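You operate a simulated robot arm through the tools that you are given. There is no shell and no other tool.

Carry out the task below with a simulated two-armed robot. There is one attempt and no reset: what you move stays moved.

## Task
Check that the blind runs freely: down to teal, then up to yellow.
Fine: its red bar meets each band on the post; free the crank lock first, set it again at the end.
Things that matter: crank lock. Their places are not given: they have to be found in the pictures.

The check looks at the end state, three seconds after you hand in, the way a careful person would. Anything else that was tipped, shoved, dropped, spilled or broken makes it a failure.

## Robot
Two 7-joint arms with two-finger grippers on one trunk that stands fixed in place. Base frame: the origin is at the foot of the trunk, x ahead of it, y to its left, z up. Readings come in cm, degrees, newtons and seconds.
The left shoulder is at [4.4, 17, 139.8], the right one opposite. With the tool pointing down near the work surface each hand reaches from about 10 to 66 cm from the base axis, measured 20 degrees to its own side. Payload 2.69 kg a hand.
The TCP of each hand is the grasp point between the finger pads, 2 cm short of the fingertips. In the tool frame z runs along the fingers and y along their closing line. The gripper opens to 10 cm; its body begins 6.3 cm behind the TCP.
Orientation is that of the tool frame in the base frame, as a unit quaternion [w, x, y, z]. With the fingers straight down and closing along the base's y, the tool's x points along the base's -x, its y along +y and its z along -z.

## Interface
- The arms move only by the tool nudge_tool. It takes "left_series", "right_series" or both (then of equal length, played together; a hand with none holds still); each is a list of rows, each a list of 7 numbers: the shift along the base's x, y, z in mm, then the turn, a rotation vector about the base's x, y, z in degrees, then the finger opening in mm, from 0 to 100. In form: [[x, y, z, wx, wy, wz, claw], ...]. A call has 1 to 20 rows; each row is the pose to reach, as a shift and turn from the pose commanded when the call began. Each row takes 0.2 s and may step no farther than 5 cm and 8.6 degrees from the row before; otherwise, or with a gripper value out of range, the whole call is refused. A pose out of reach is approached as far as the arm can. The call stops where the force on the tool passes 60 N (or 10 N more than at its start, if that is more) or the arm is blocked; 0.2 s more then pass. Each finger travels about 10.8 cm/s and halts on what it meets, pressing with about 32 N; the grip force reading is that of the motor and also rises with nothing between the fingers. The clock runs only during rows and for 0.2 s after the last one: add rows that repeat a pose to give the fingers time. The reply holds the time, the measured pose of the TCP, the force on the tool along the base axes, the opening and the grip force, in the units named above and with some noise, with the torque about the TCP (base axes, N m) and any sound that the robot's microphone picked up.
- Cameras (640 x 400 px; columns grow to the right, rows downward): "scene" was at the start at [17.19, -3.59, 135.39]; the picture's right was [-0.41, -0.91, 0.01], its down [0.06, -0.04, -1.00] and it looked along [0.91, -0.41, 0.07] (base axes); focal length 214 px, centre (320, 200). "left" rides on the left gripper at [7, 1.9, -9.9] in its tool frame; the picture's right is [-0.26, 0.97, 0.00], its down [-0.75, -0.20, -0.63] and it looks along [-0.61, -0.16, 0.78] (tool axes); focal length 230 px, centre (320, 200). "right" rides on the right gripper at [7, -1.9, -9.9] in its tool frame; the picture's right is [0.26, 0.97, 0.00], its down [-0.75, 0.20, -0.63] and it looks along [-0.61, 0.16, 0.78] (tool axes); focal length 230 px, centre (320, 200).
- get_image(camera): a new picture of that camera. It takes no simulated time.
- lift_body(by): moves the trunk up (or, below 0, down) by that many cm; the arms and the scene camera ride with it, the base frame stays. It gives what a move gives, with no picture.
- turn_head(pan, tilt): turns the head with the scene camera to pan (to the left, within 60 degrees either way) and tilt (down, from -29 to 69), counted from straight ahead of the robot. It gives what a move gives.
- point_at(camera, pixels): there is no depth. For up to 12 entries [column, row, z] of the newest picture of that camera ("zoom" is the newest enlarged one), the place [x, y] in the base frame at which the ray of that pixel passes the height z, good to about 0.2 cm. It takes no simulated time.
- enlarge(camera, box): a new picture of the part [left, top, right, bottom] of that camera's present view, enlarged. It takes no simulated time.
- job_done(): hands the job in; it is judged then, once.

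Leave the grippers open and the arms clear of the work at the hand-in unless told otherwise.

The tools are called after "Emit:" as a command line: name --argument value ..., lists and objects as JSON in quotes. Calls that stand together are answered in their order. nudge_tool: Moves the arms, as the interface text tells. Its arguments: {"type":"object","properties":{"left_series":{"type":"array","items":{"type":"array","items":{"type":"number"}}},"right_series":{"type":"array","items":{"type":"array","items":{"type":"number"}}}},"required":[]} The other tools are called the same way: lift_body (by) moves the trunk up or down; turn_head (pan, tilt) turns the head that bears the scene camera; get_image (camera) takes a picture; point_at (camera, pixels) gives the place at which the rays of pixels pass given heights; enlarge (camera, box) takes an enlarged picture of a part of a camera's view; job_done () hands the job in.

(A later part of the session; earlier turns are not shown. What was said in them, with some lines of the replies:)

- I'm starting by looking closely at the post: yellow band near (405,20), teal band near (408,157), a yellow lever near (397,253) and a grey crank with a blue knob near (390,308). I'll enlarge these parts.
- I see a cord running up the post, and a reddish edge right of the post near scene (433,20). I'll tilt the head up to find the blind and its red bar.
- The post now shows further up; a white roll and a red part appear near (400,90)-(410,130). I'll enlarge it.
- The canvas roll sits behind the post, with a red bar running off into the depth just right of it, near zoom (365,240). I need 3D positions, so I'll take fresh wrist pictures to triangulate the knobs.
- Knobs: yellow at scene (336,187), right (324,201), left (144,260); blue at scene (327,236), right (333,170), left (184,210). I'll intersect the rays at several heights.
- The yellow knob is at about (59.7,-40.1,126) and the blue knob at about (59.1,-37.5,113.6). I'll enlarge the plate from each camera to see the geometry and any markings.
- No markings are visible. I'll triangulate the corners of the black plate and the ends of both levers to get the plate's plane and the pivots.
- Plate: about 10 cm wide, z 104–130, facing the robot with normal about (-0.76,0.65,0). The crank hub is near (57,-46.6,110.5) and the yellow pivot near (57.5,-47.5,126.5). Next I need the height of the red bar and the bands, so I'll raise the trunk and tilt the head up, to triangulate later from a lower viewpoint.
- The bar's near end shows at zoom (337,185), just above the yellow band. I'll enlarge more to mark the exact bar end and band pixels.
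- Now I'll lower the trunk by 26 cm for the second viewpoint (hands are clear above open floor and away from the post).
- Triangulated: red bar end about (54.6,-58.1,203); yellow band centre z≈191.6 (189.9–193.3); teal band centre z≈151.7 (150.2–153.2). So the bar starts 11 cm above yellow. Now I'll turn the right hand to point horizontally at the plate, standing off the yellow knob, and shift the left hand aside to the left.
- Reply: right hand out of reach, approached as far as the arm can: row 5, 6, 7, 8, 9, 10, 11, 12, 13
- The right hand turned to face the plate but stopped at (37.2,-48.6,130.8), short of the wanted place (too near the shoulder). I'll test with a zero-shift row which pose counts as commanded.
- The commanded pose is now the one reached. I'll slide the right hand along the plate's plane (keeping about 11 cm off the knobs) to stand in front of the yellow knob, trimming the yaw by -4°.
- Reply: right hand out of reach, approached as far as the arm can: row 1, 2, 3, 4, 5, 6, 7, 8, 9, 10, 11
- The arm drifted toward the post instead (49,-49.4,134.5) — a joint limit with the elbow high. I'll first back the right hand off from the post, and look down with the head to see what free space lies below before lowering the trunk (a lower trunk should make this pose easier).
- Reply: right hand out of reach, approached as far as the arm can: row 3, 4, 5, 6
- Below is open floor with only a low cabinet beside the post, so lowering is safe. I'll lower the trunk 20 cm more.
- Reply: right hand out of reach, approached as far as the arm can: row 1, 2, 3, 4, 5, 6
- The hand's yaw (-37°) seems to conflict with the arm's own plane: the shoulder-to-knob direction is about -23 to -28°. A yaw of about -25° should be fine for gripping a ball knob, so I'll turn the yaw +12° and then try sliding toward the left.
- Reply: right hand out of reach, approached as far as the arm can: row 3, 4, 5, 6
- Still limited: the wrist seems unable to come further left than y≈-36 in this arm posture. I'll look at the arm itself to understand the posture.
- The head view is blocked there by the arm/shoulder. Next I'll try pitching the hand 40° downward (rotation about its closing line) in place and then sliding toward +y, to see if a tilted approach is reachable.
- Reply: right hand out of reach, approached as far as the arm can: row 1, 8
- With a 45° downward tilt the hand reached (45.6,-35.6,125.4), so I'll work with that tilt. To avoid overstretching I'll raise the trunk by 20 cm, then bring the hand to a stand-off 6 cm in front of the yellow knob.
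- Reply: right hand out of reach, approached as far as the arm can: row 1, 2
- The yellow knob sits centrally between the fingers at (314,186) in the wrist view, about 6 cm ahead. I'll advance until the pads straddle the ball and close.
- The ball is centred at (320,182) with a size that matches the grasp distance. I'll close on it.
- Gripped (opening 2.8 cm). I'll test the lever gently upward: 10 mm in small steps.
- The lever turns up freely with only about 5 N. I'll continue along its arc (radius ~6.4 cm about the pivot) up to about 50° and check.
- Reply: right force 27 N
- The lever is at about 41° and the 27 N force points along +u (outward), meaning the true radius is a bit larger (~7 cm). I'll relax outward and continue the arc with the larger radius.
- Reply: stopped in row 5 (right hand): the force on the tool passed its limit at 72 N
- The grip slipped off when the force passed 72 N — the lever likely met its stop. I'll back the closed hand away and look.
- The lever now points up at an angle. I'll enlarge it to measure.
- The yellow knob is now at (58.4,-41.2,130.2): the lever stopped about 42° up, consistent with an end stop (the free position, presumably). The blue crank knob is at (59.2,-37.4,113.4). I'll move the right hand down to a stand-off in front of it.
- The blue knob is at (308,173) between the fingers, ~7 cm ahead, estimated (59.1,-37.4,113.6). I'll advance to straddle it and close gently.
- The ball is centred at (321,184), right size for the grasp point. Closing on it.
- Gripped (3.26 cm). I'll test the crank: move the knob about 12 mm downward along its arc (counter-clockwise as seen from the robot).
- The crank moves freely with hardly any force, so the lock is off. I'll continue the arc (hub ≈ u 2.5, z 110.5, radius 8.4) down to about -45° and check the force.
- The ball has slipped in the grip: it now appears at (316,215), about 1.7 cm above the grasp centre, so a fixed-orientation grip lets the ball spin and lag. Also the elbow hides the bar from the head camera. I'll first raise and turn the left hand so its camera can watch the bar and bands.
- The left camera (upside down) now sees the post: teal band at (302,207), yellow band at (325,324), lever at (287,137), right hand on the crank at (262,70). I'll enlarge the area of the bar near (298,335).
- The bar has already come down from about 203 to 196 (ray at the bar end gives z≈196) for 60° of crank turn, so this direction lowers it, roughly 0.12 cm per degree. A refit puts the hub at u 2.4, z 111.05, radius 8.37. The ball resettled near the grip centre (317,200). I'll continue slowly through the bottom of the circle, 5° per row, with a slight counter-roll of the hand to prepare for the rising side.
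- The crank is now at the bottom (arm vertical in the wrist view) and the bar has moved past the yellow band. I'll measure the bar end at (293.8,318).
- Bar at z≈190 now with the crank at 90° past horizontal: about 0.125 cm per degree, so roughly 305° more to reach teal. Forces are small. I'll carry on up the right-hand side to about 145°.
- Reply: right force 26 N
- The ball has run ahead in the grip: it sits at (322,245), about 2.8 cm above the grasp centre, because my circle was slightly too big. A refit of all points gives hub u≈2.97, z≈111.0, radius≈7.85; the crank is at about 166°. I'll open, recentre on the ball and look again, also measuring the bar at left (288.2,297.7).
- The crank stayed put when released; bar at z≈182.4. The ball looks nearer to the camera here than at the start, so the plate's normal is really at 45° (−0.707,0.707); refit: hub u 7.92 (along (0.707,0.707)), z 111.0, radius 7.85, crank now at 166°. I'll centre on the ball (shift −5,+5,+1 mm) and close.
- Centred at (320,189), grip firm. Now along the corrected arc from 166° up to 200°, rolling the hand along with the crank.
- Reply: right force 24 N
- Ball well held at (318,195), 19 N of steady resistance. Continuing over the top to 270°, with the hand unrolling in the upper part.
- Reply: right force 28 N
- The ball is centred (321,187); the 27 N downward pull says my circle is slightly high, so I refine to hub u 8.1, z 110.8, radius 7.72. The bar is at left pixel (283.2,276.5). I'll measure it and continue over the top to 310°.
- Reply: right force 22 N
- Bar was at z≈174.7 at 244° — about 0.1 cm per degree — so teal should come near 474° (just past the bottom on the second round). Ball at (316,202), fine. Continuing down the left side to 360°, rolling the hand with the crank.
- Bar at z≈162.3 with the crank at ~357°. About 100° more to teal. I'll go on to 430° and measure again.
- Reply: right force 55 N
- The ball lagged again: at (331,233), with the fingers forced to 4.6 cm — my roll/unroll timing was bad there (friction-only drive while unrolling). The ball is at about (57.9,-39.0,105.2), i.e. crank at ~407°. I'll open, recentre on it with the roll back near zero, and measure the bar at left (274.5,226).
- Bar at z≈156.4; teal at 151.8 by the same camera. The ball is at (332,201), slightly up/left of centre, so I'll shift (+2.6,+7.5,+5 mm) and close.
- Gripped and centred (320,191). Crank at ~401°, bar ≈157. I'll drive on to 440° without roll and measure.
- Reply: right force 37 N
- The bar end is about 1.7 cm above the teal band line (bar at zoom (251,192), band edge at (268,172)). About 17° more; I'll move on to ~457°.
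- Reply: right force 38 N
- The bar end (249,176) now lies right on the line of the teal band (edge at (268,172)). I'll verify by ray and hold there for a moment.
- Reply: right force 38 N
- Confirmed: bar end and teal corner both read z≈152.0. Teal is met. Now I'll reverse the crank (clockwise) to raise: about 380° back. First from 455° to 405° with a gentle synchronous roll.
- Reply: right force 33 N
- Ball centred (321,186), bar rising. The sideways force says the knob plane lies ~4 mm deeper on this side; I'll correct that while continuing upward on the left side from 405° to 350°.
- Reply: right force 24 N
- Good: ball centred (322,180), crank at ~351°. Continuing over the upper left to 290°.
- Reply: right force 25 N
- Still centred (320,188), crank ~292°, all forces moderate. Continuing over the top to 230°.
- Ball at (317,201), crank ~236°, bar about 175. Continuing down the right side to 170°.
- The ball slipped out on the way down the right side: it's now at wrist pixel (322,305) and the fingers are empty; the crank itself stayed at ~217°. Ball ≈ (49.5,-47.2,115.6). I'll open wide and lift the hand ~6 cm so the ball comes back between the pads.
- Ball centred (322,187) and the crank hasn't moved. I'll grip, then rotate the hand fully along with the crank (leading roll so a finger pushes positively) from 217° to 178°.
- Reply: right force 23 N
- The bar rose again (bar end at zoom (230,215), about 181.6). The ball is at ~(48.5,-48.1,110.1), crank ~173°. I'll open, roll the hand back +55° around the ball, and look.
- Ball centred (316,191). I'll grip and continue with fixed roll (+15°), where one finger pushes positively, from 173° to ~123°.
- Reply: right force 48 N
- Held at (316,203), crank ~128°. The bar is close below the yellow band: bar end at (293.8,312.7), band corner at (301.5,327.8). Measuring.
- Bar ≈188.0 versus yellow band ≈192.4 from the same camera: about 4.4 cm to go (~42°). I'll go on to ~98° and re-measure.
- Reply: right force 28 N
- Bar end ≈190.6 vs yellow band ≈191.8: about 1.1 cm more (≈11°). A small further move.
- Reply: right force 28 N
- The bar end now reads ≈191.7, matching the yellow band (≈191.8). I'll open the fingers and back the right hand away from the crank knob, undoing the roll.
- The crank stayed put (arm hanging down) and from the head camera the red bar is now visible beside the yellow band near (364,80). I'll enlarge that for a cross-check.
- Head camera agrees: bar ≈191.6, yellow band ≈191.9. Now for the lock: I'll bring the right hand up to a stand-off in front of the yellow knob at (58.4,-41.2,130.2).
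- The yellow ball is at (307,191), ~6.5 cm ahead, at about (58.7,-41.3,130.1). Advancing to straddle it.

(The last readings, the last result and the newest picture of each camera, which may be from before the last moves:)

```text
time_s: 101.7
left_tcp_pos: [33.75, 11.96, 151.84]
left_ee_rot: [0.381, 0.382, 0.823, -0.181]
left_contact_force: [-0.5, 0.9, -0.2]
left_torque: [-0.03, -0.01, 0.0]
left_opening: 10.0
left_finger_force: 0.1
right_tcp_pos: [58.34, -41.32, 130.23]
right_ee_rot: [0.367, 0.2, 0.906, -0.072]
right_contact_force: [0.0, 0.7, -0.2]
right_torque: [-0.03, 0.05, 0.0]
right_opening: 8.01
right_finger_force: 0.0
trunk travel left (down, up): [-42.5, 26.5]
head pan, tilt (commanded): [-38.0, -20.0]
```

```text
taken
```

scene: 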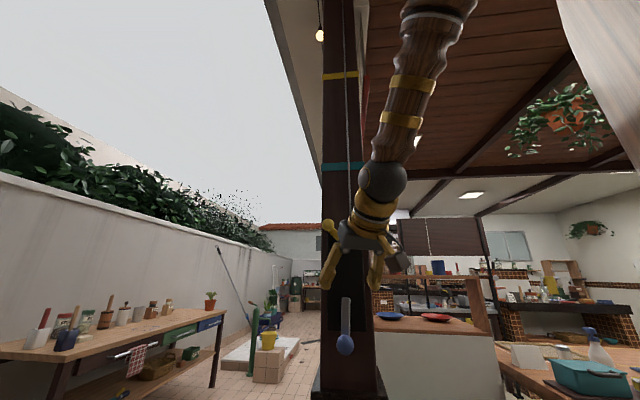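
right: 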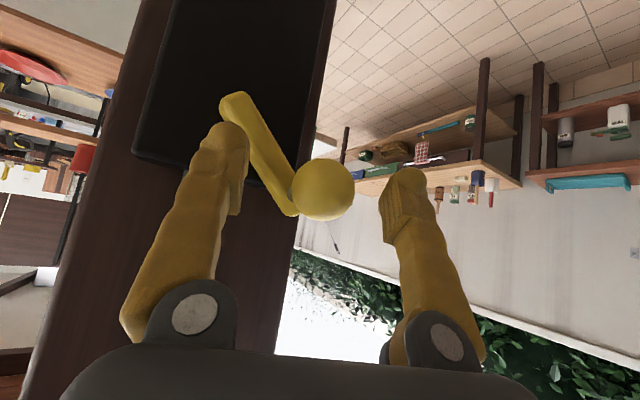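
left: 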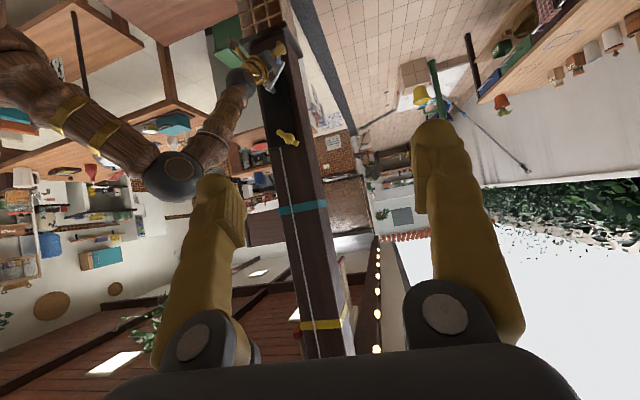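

Centred (323,189). I'll grip and bring the lever back down along its arc (47° → 0°), rolling the hand slightly along.

Emit:
nudge_tool --right_series '[[0, 0, 0, 0, 0, 0, 22], [0, 0, 0, 0, 0, 0, 22], [0, 0, 0, 0, 0, 0, 22], [1.7, 1.7, -2.5, -1.2, 1.2, 0, 22], [3.4, 3.4, -5, -2.4, 2.4, 0, 22], [5.1, 5.1, -8.2, -3.6, 3.6, 0, 22], [6.8, 6.8, -11.5, -4.8, 4.8, 0, 22], [8.1, 8.1, -15, -6, 6, 0, 22], [9.4, 9.4, -18.6, -7.2, 7.2, 0, 22], [10.4, 10.4, -22.4, -8.4, 8.4, 0, 22], [11.4, 11.4, -26.2, -9.6, 9.6, 0, 22], [12, 12, -30, -10.8, 10.8, 0, 22], [12.5, 12.5, -34, -12, 12, 0, 22], [12.5, 12.5, -34, -12, 12, 0, 22]]'

Emit:
get_image --camera "right"

Emit:
get_image --camera "left"

```text
time_s: 104.7
left_tcp_pos: [33.75, 11.94, 151.79]
left_ee_rot: [0.381, 0.382, 0.822, -0.181]
left_contact_force: [-0.2, 0.4, -0.9]
left_torque: [-0.02, 0.03, -0.03]
left_opening: 10.02
left_finger_force: 0.1
right_tcp_pos: [59.64, -40.1, 126.49]
right_ee_rot: [0.289, 0.151, 0.927, -0.187]
right_contact_force: [0.0, 0.6, -2.2]
right_torque: [-0.01, 0.04, -0.03]
right_opening: 2.37
right_finger_force: 1.7
trunk travel left (down, up): [-42.5, 26.5]
head pan, tilt (commanded): [-38.0, -20.0]
```

```text
taken
```

right: 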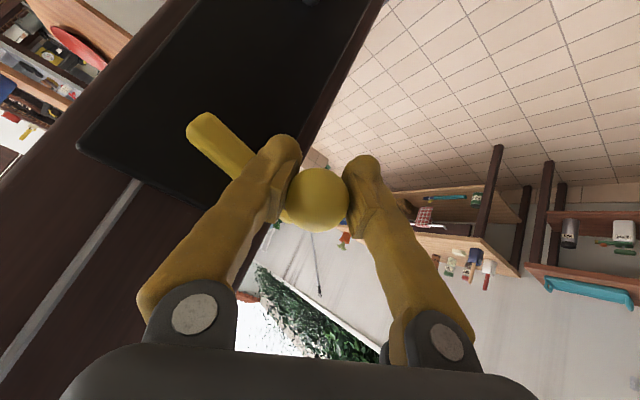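

```text
taken
```

left: 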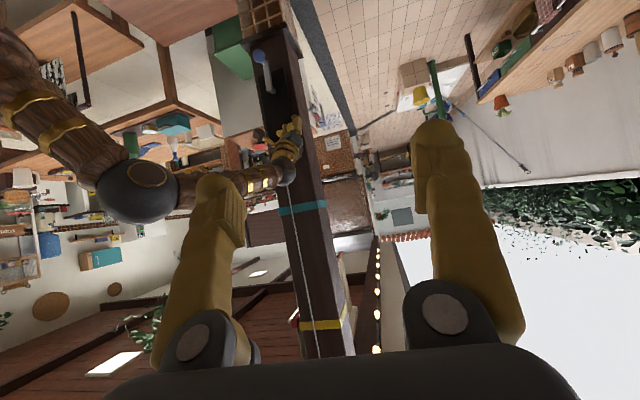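

The lever is nearly down (ball ~0.6 cm above the grasp centre, about 10° left). I'll tighten and move down another 1 cm in small steps.

Emit:
nudge_tool --right_series '[[0, 0, 0, 0, 0, 0, 10], [0.2, 0.2, -2.5, -1, 1, 0, 10], [0.3, 0.3, -5, -2, 2, 0, 10], [0.3, 0.3, -7.5, -3, 3, 0, 10], [0.3, 0.3, -10, -4, 4, 0, 10], [0.3, 0.3, -10, -4, 4, 0, 10]]'

Emit:
get_image --camera "right"

```text
time_s: 106.0
left_tcp_pos: [33.66, 11.98, 151.93]
left_ee_rot: [0.382, 0.381, 0.823, -0.18]
left_contact_force: [0.0, -0.4, -0.3]
left_torque: [0.01, -0.01, -0.04]
left_opening: 9.99
left_finger_force: 0.1
right_tcp_pos: [59.61, -40.01, 126.01]
right_ee_rot: [0.266, 0.135, 0.928, -0.226]
right_contact_force: [2.0, -3.8, 9.5]
right_torque: [0.16, 0.86, -0.4]
right_opening: 2.26
right_finger_force: 45.0
trunk travel left (down, up): [-42.5, 26.5]
head pan, tilt (commanded): [-38.0, -20.0]
```

```text
taken
```

right: 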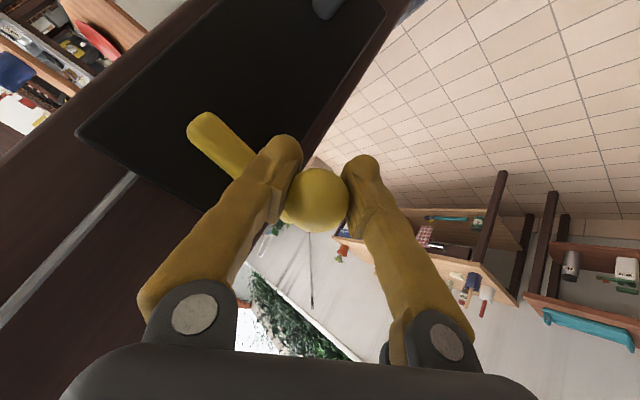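

The lever looks nearly parallel to where it started; the force is 9.5 N upward now. I'll press down a few more millimetres to see whether it is at its stop.

Emit:
nudge_tool --right_series '[[0, 0, -2.5, -1, 1, 0, 10], [0, 0, -5, -2, 2, 0, 10], [0, 0, -7.5, -3, 3, 0, 10], [0, 0, -7.5, -3, 3, 0, 10]]'

Emit:
get_image --camera "right"

```text
time_s: 107.0
left_tcp_pos: [33.61, 11.85, 151.9]
left_ee_rot: [0.381, 0.382, 0.822, -0.18]
left_contact_force: [0.4, -0.1, -0.3]
left_torque: [0.01, -0.04, 0.01]
left_opening: 9.99
left_finger_force: 0.2
right_tcp_pos: [59.61, -40.07, 125.21]
right_ee_rot: [0.244, 0.123, 0.928, -0.252]
right_contact_force: [2.6, -7.8, 15.3]
right_torque: [-0.08, -0.83, -0.11]
right_opening: 2.22
right_finger_force: 45.3
trunk travel left (down, up): [-42.5, 26.5]
head pan, tilt (commanded): [-38.0, -20.0]
```

```text
taken
```

right: 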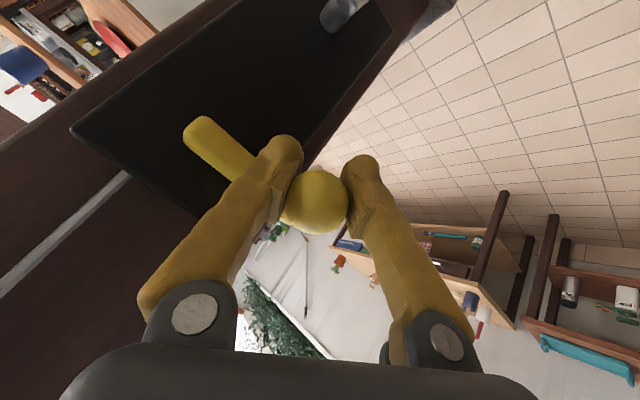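

Ball is now ~125.8 with 15 N resisting — at or just past the original level (126.0). I'll release, back off along the tool axis and measure the lever's position.

Emit:
nudge_tool --right_series '[[0, 0, 0, 0, 0, 0, 80], [0, 0, 0, 0, 0, 0, 80], [0, 0, 0, 0, 0, 0, 80], [-10, 13, 15, 0, 0, 0, 80], [-22, 28, 30, 2, -2, 0, 80], [-38, 45, 45, 5, -5, 0, 80], [-55, 55, 55, 9, -9, 0, 80], [-75, 60, 60, 14, -14, 0, 80], [-95, 60, 60, 19, -19, 0, 80], [-95, 60, 60, 19, -19, 0, 80]]'

Emit:
get_image --camera "right"

Emit:
get_image --camera "scene"

Emit:
enlarge --camera "left" --box '[220, 20, 340, 180]'

```text
time_s: 109.2
left_tcp_pos: [33.8, 12.01, 151.87]
left_ee_rot: [0.381, 0.382, 0.822, -0.181]
left_contact_force: [-0.5, -0.7, -0.4]
left_torque: [0.03, 0.0, 0.03]
left_opening: 9.98
left_finger_force: 0.1
right_tcp_pos: [50.39, -34.02, 129.85]
right_ee_rot: [0.357, 0.199, 0.91, -0.074]
right_contact_force: [-0.5, 0.5, 0.2]
right_torque: [0.06, 0.01, 0.03]
right_opening: 7.98
right_finger_force: 0.0
trunk travel left (down, up): [-42.5, 26.5]
head pan, tilt (commanded): [-38.0, -20.0]
```

```text
taken
```

right: 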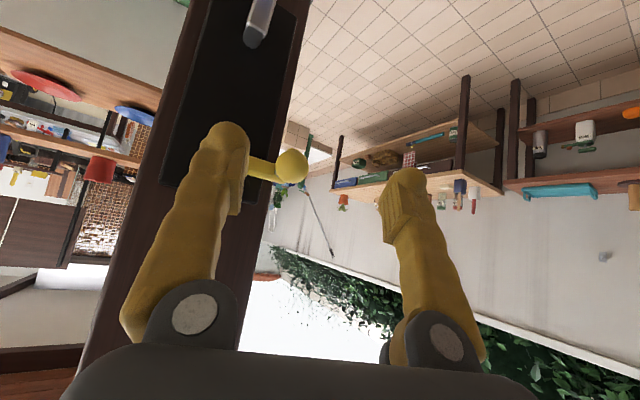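

```text
taken
```

scene: 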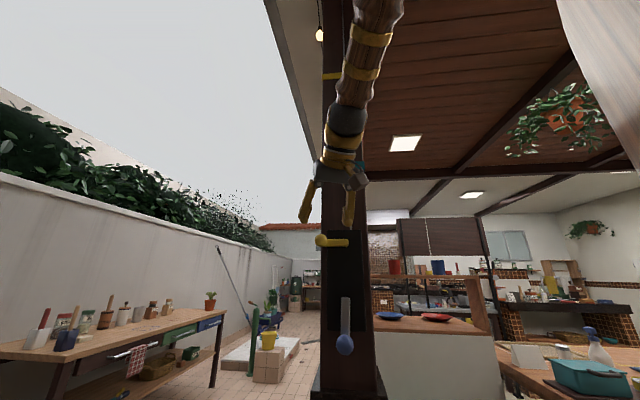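

```text
2.50 times, centred on (280, 100) of left
```

zoom: 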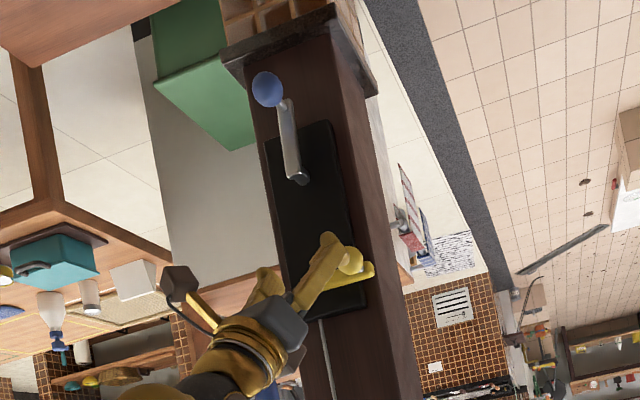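

The lever is back to horizontal by eye. I'll enlarge and triangulate its knob to compare with the original.

Emit:
enlarge --camera "scene" --box '[300, 215, 380, 275]'

Emit:
enlarge --camera "right" --box '[180, 110, 340, 230]'

```text
6.67 times, centred on (340, 245) of scene
```

zoom: 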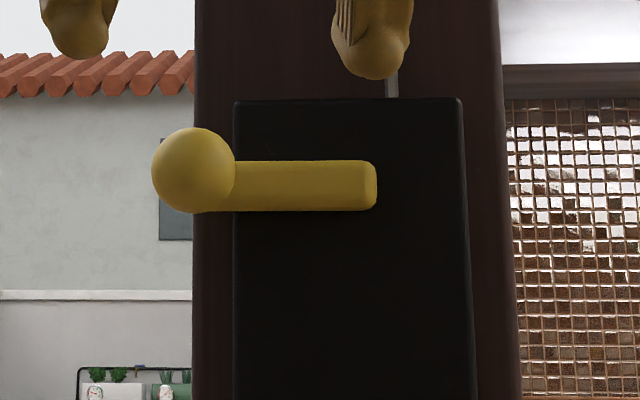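

```text
3.33 times, centred on (260, 170) of right
```

zoom: 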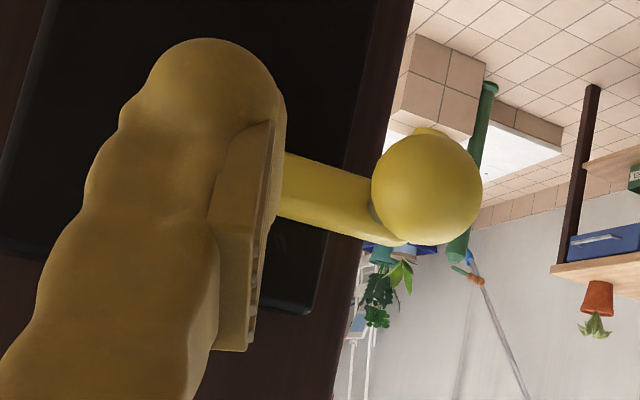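

Emit:
point_at --camera "scene" --pixels '[[321.1, 240.5, 125], [321.1, 240.5, 126], [321.1, 240.5, 127]]'

Emit:
point_at --camera "right" --pixels '[[292.1, 167, 125], [292.1, 167, 126], [292.1, 167, 127]]'

Emit:
enlarge --camera "left" --box '[260, 280, 340, 360]'

```text
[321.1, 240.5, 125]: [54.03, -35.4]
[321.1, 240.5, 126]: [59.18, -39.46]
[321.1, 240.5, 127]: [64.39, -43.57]
```

```text
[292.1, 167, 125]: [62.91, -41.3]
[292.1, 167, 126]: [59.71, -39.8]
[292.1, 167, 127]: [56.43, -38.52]
```

```text
5.00 times, centred on (300, 320) of left
```

zoom: 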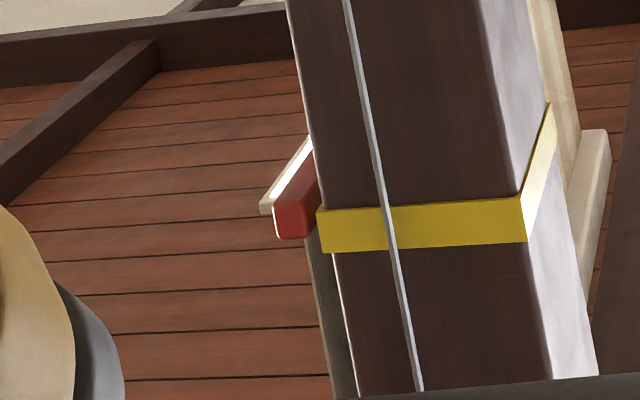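

The lever knob is back at (59.5,-39.7,126.06), the same as originally. A last measurement of the bar against the yellow band.

Emit:
point_at --camera "zoom" --pixels '[[292, 220, 190], [292, 220, 191], [292, 220, 192], [292, 220, 193], [321, 230, 191], [321, 230, 192], [318, 209, 192], [324, 252, 192]]'

```text
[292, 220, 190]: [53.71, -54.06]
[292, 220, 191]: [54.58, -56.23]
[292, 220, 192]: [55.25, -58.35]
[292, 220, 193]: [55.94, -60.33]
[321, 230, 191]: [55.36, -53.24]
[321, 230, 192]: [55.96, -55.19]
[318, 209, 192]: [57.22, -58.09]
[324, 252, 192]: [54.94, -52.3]
```

Bar ≈191.7 and band ≈191.7 — aligned. Now I'll withdraw the right hand well clear with the gripper open, then take a last look.

Emit:
nudge_tool --right_series '[[-15, 3, 10, 0, 0, 0, 90], [-30, 6, 20, 0, 0, 0, 100], [-45, 9, 35, 0, 0, 0, 100], [-60, 10, 50, 0, 0, 0, 100], [-60, 10, 50, 0, 0, 0, 100]]'

Emit:
turn_head --pan -36 --tilt -12

Emit:
get_image --camera "scene"

Emit:
enlarge --camera "left" --box '[220, 20, 380, 360]'

```text
time_s: 110.5
left_tcp_pos: [33.74, 12.03, 151.91]
left_ee_rot: [0.381, 0.381, 0.823, -0.181]
left_contact_force: [0.0, 0.3, -0.6]
left_torque: [-0.03, 0.02, 0.0]
left_opening: 10.0
left_finger_force: 0.0
right_tcp_pos: [48.06, -35.37, 135.43]
right_ee_rot: [0.357, 0.199, 0.91, -0.074]
right_contact_force: [0.2, 0.3, -0.7]
right_torque: [0.0, 0.02, 0.01]
right_opening: 10.02
right_finger_force: 0.2
right hand out of reach, approached as far as the arm can: row 2, 3, 4, 5
trunk travel left (down, up): [-42.5, 26.5]
head pan, tilt (commanded): [-38.0, -20.0]
```

```text
time_s: 111.1
left_tcp_pos: [33.8, 11.96, 151.88]
left_ee_rot: [0.381, 0.381, 0.823, -0.18]
left_contact_force: [0.2, 0.1, 0.7]
left_torque: [0.02, -0.01, -0.02]
left_opening: 10.02
left_finger_force: 0.1
right_tcp_pos: [47.97, -35.45, 135.36]
right_ee_rot: [0.357, 0.2, 0.91, -0.075]
right_contact_force: [-0.7, 0.4, 0.3]
right_torque: [0.0, -0.02, 0.01]
right_opening: 10.01
right_finger_force: 0.1
trunk travel left (down, up): [-42.5, 26.5]
head pan, tilt (commanded): [-36.0, -12.0]
```

```text
taken
```

scene: 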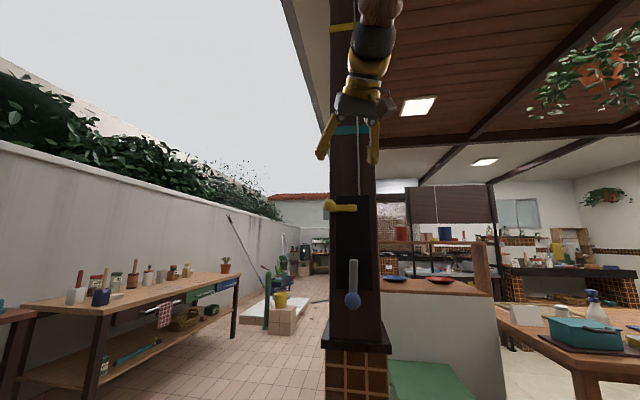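

```text
1.18 times, centred on (300, 190) of left
```

zoom: 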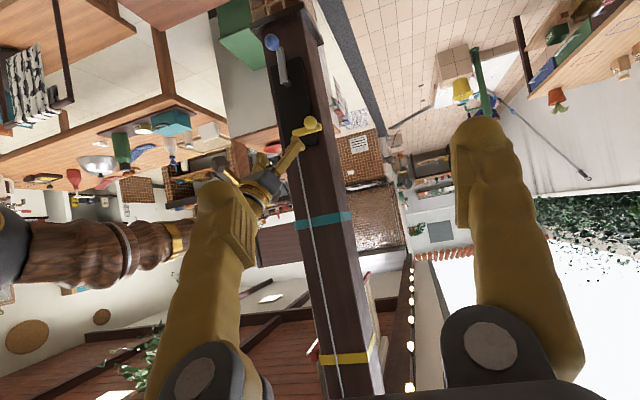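

Everything stands as intended: lever horizontal, crank at rest. The right hand is still only ~8 cm from the knobs, so I'll fold it back to a tool-down pose farther away.

Emit:
nudge_tool --right_series '[[-15, -5, 10, 3, 6.5, 0, 100], [-30, -12, 20, 6, 13, 0, 100], [-48, -20, 30, 9, 19.5, 0, 100], [-66, -28, 40, 12, 26, 0, 100], [-84, -36, 50, 15, 32.5, 0, 100], [-100, -45, 60, 18, 39, 0, 100], [-110, -55, 70, 18, 39, 0, 100], [-110, -55, 70, 18, 39, 0, 100]]'

Emit:
get_image --camera "scene"

Emit:
enlarge --camera "left" --box '[260, 280, 340, 360]'

```text
time_s: 112.9
left_tcp_pos: [33.95, 11.89, 151.79]
left_ee_rot: [0.381, 0.381, 0.823, -0.18]
left_contact_force: [0.2, -0.1, -0.2]
left_torque: [0.0, 0.03, 0.01]
left_opening: 9.98
left_finger_force: 0.1
right_tcp_pos: [36.66, -41.07, 143.57]
right_ee_rot: [0.01, 0.218, 0.976, 0.006]
right_contact_force: [0.1, -0.6, -0.3]
right_torque: [0.0, 0.0, 0.02]
right_opening: 9.97
right_finger_force: 0.1
trunk travel left (down, up): [-42.5, 26.5]
head pan, tilt (commanded): [-36.0, -12.0]
```

```text
taken
```

scene: 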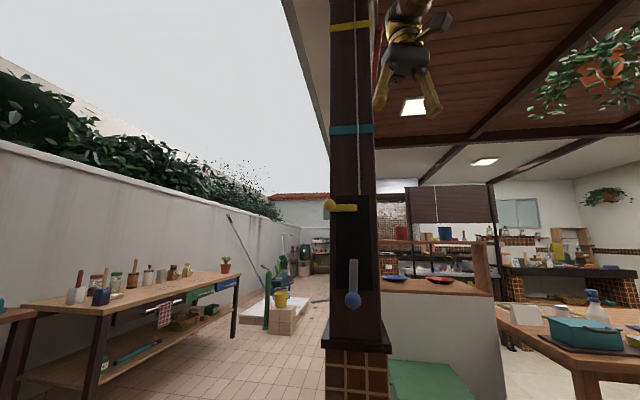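

```text
5.00 times, centred on (300, 320) of left
```

zoom: 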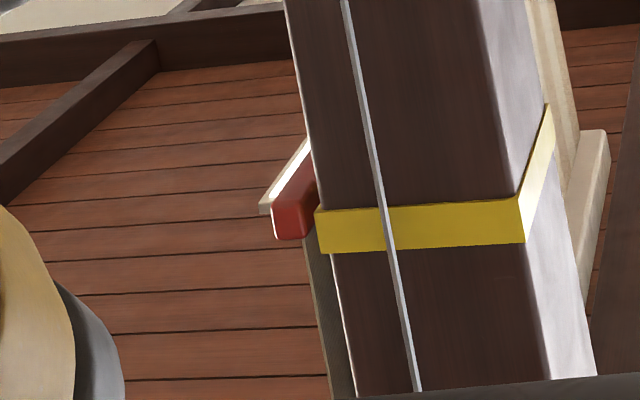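

Both arms are clear and open. One last cross-check of the bar and band from the head camera near (350,26)/(378,28).

Emit:
enlarge --camera "scene" --box '[320, 0, 400, 80]'

Emit:
point_at --camera "zoom" --pixels '[[361, 131, 190], [361, 131, 192], [361, 131, 194]]'

```text
5.00 times, centred on (360, 40) of scene
```

zoom: 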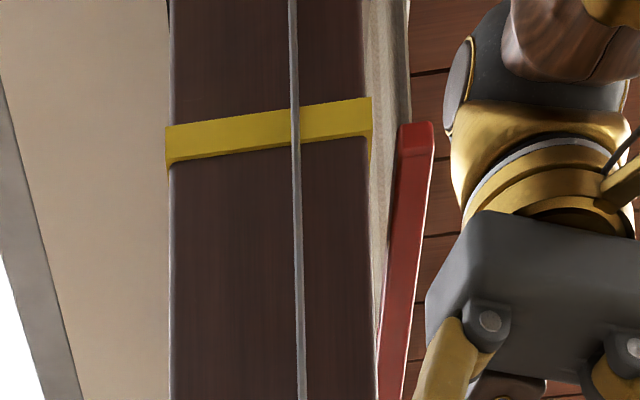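

```text
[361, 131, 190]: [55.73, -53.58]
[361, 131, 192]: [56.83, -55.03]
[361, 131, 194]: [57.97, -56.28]
```

Emit:
point_at --camera "zoom" --pixels '[[417, 138, 190], [417, 138, 191], [417, 138, 192], [417, 138, 193], [370, 118, 190], [370, 118, 191], [370, 118, 192], [370, 118, 193]]'

```text
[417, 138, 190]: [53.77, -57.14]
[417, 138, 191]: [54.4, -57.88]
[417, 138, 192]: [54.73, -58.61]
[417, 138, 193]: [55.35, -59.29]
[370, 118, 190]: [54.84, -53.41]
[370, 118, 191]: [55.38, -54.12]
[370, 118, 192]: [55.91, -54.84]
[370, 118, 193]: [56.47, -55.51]
```

Both cameras place the bar end at about 191.8, level with the yellow band centre at about 191.7. The lock lever is back at its original horizontal position, the crank is at rest, and both hands are open and clear. I'm handing in the job.

Emit:
job_done

```text
The job is handed in.
```

The blind went down until its red bar met the teal band, then back up to the yellow band, and the crank lock is set again. I've handed the job in; no verdict has come back.

- **Teal:** the bar and the band both read about 152.0 cm when I stopped there.
- **Yellow (final):** the bar reads about 191.8 cm and the band about 191.7 cm, checked from two cameras. The bar held that height after I let go of the crank and again after I moved the lock lever.
- **Crank lock:** I freed it first by swinging the yellow lever up about 42°. At the end I returned it to within a few millimetres of where it started. I didn't push on the crank afterwards to confirm the lock holds.

**Slips:** My grip slipped off the lock lever once, when the force reached 72 N as it met its stop. I also lost the crank knob once and had to take a fresh grip on it a few times. The crank stayed about where it was each time, and in the last pictures nothing else looks moved or damaged.

Both hands are open and clear of the post.
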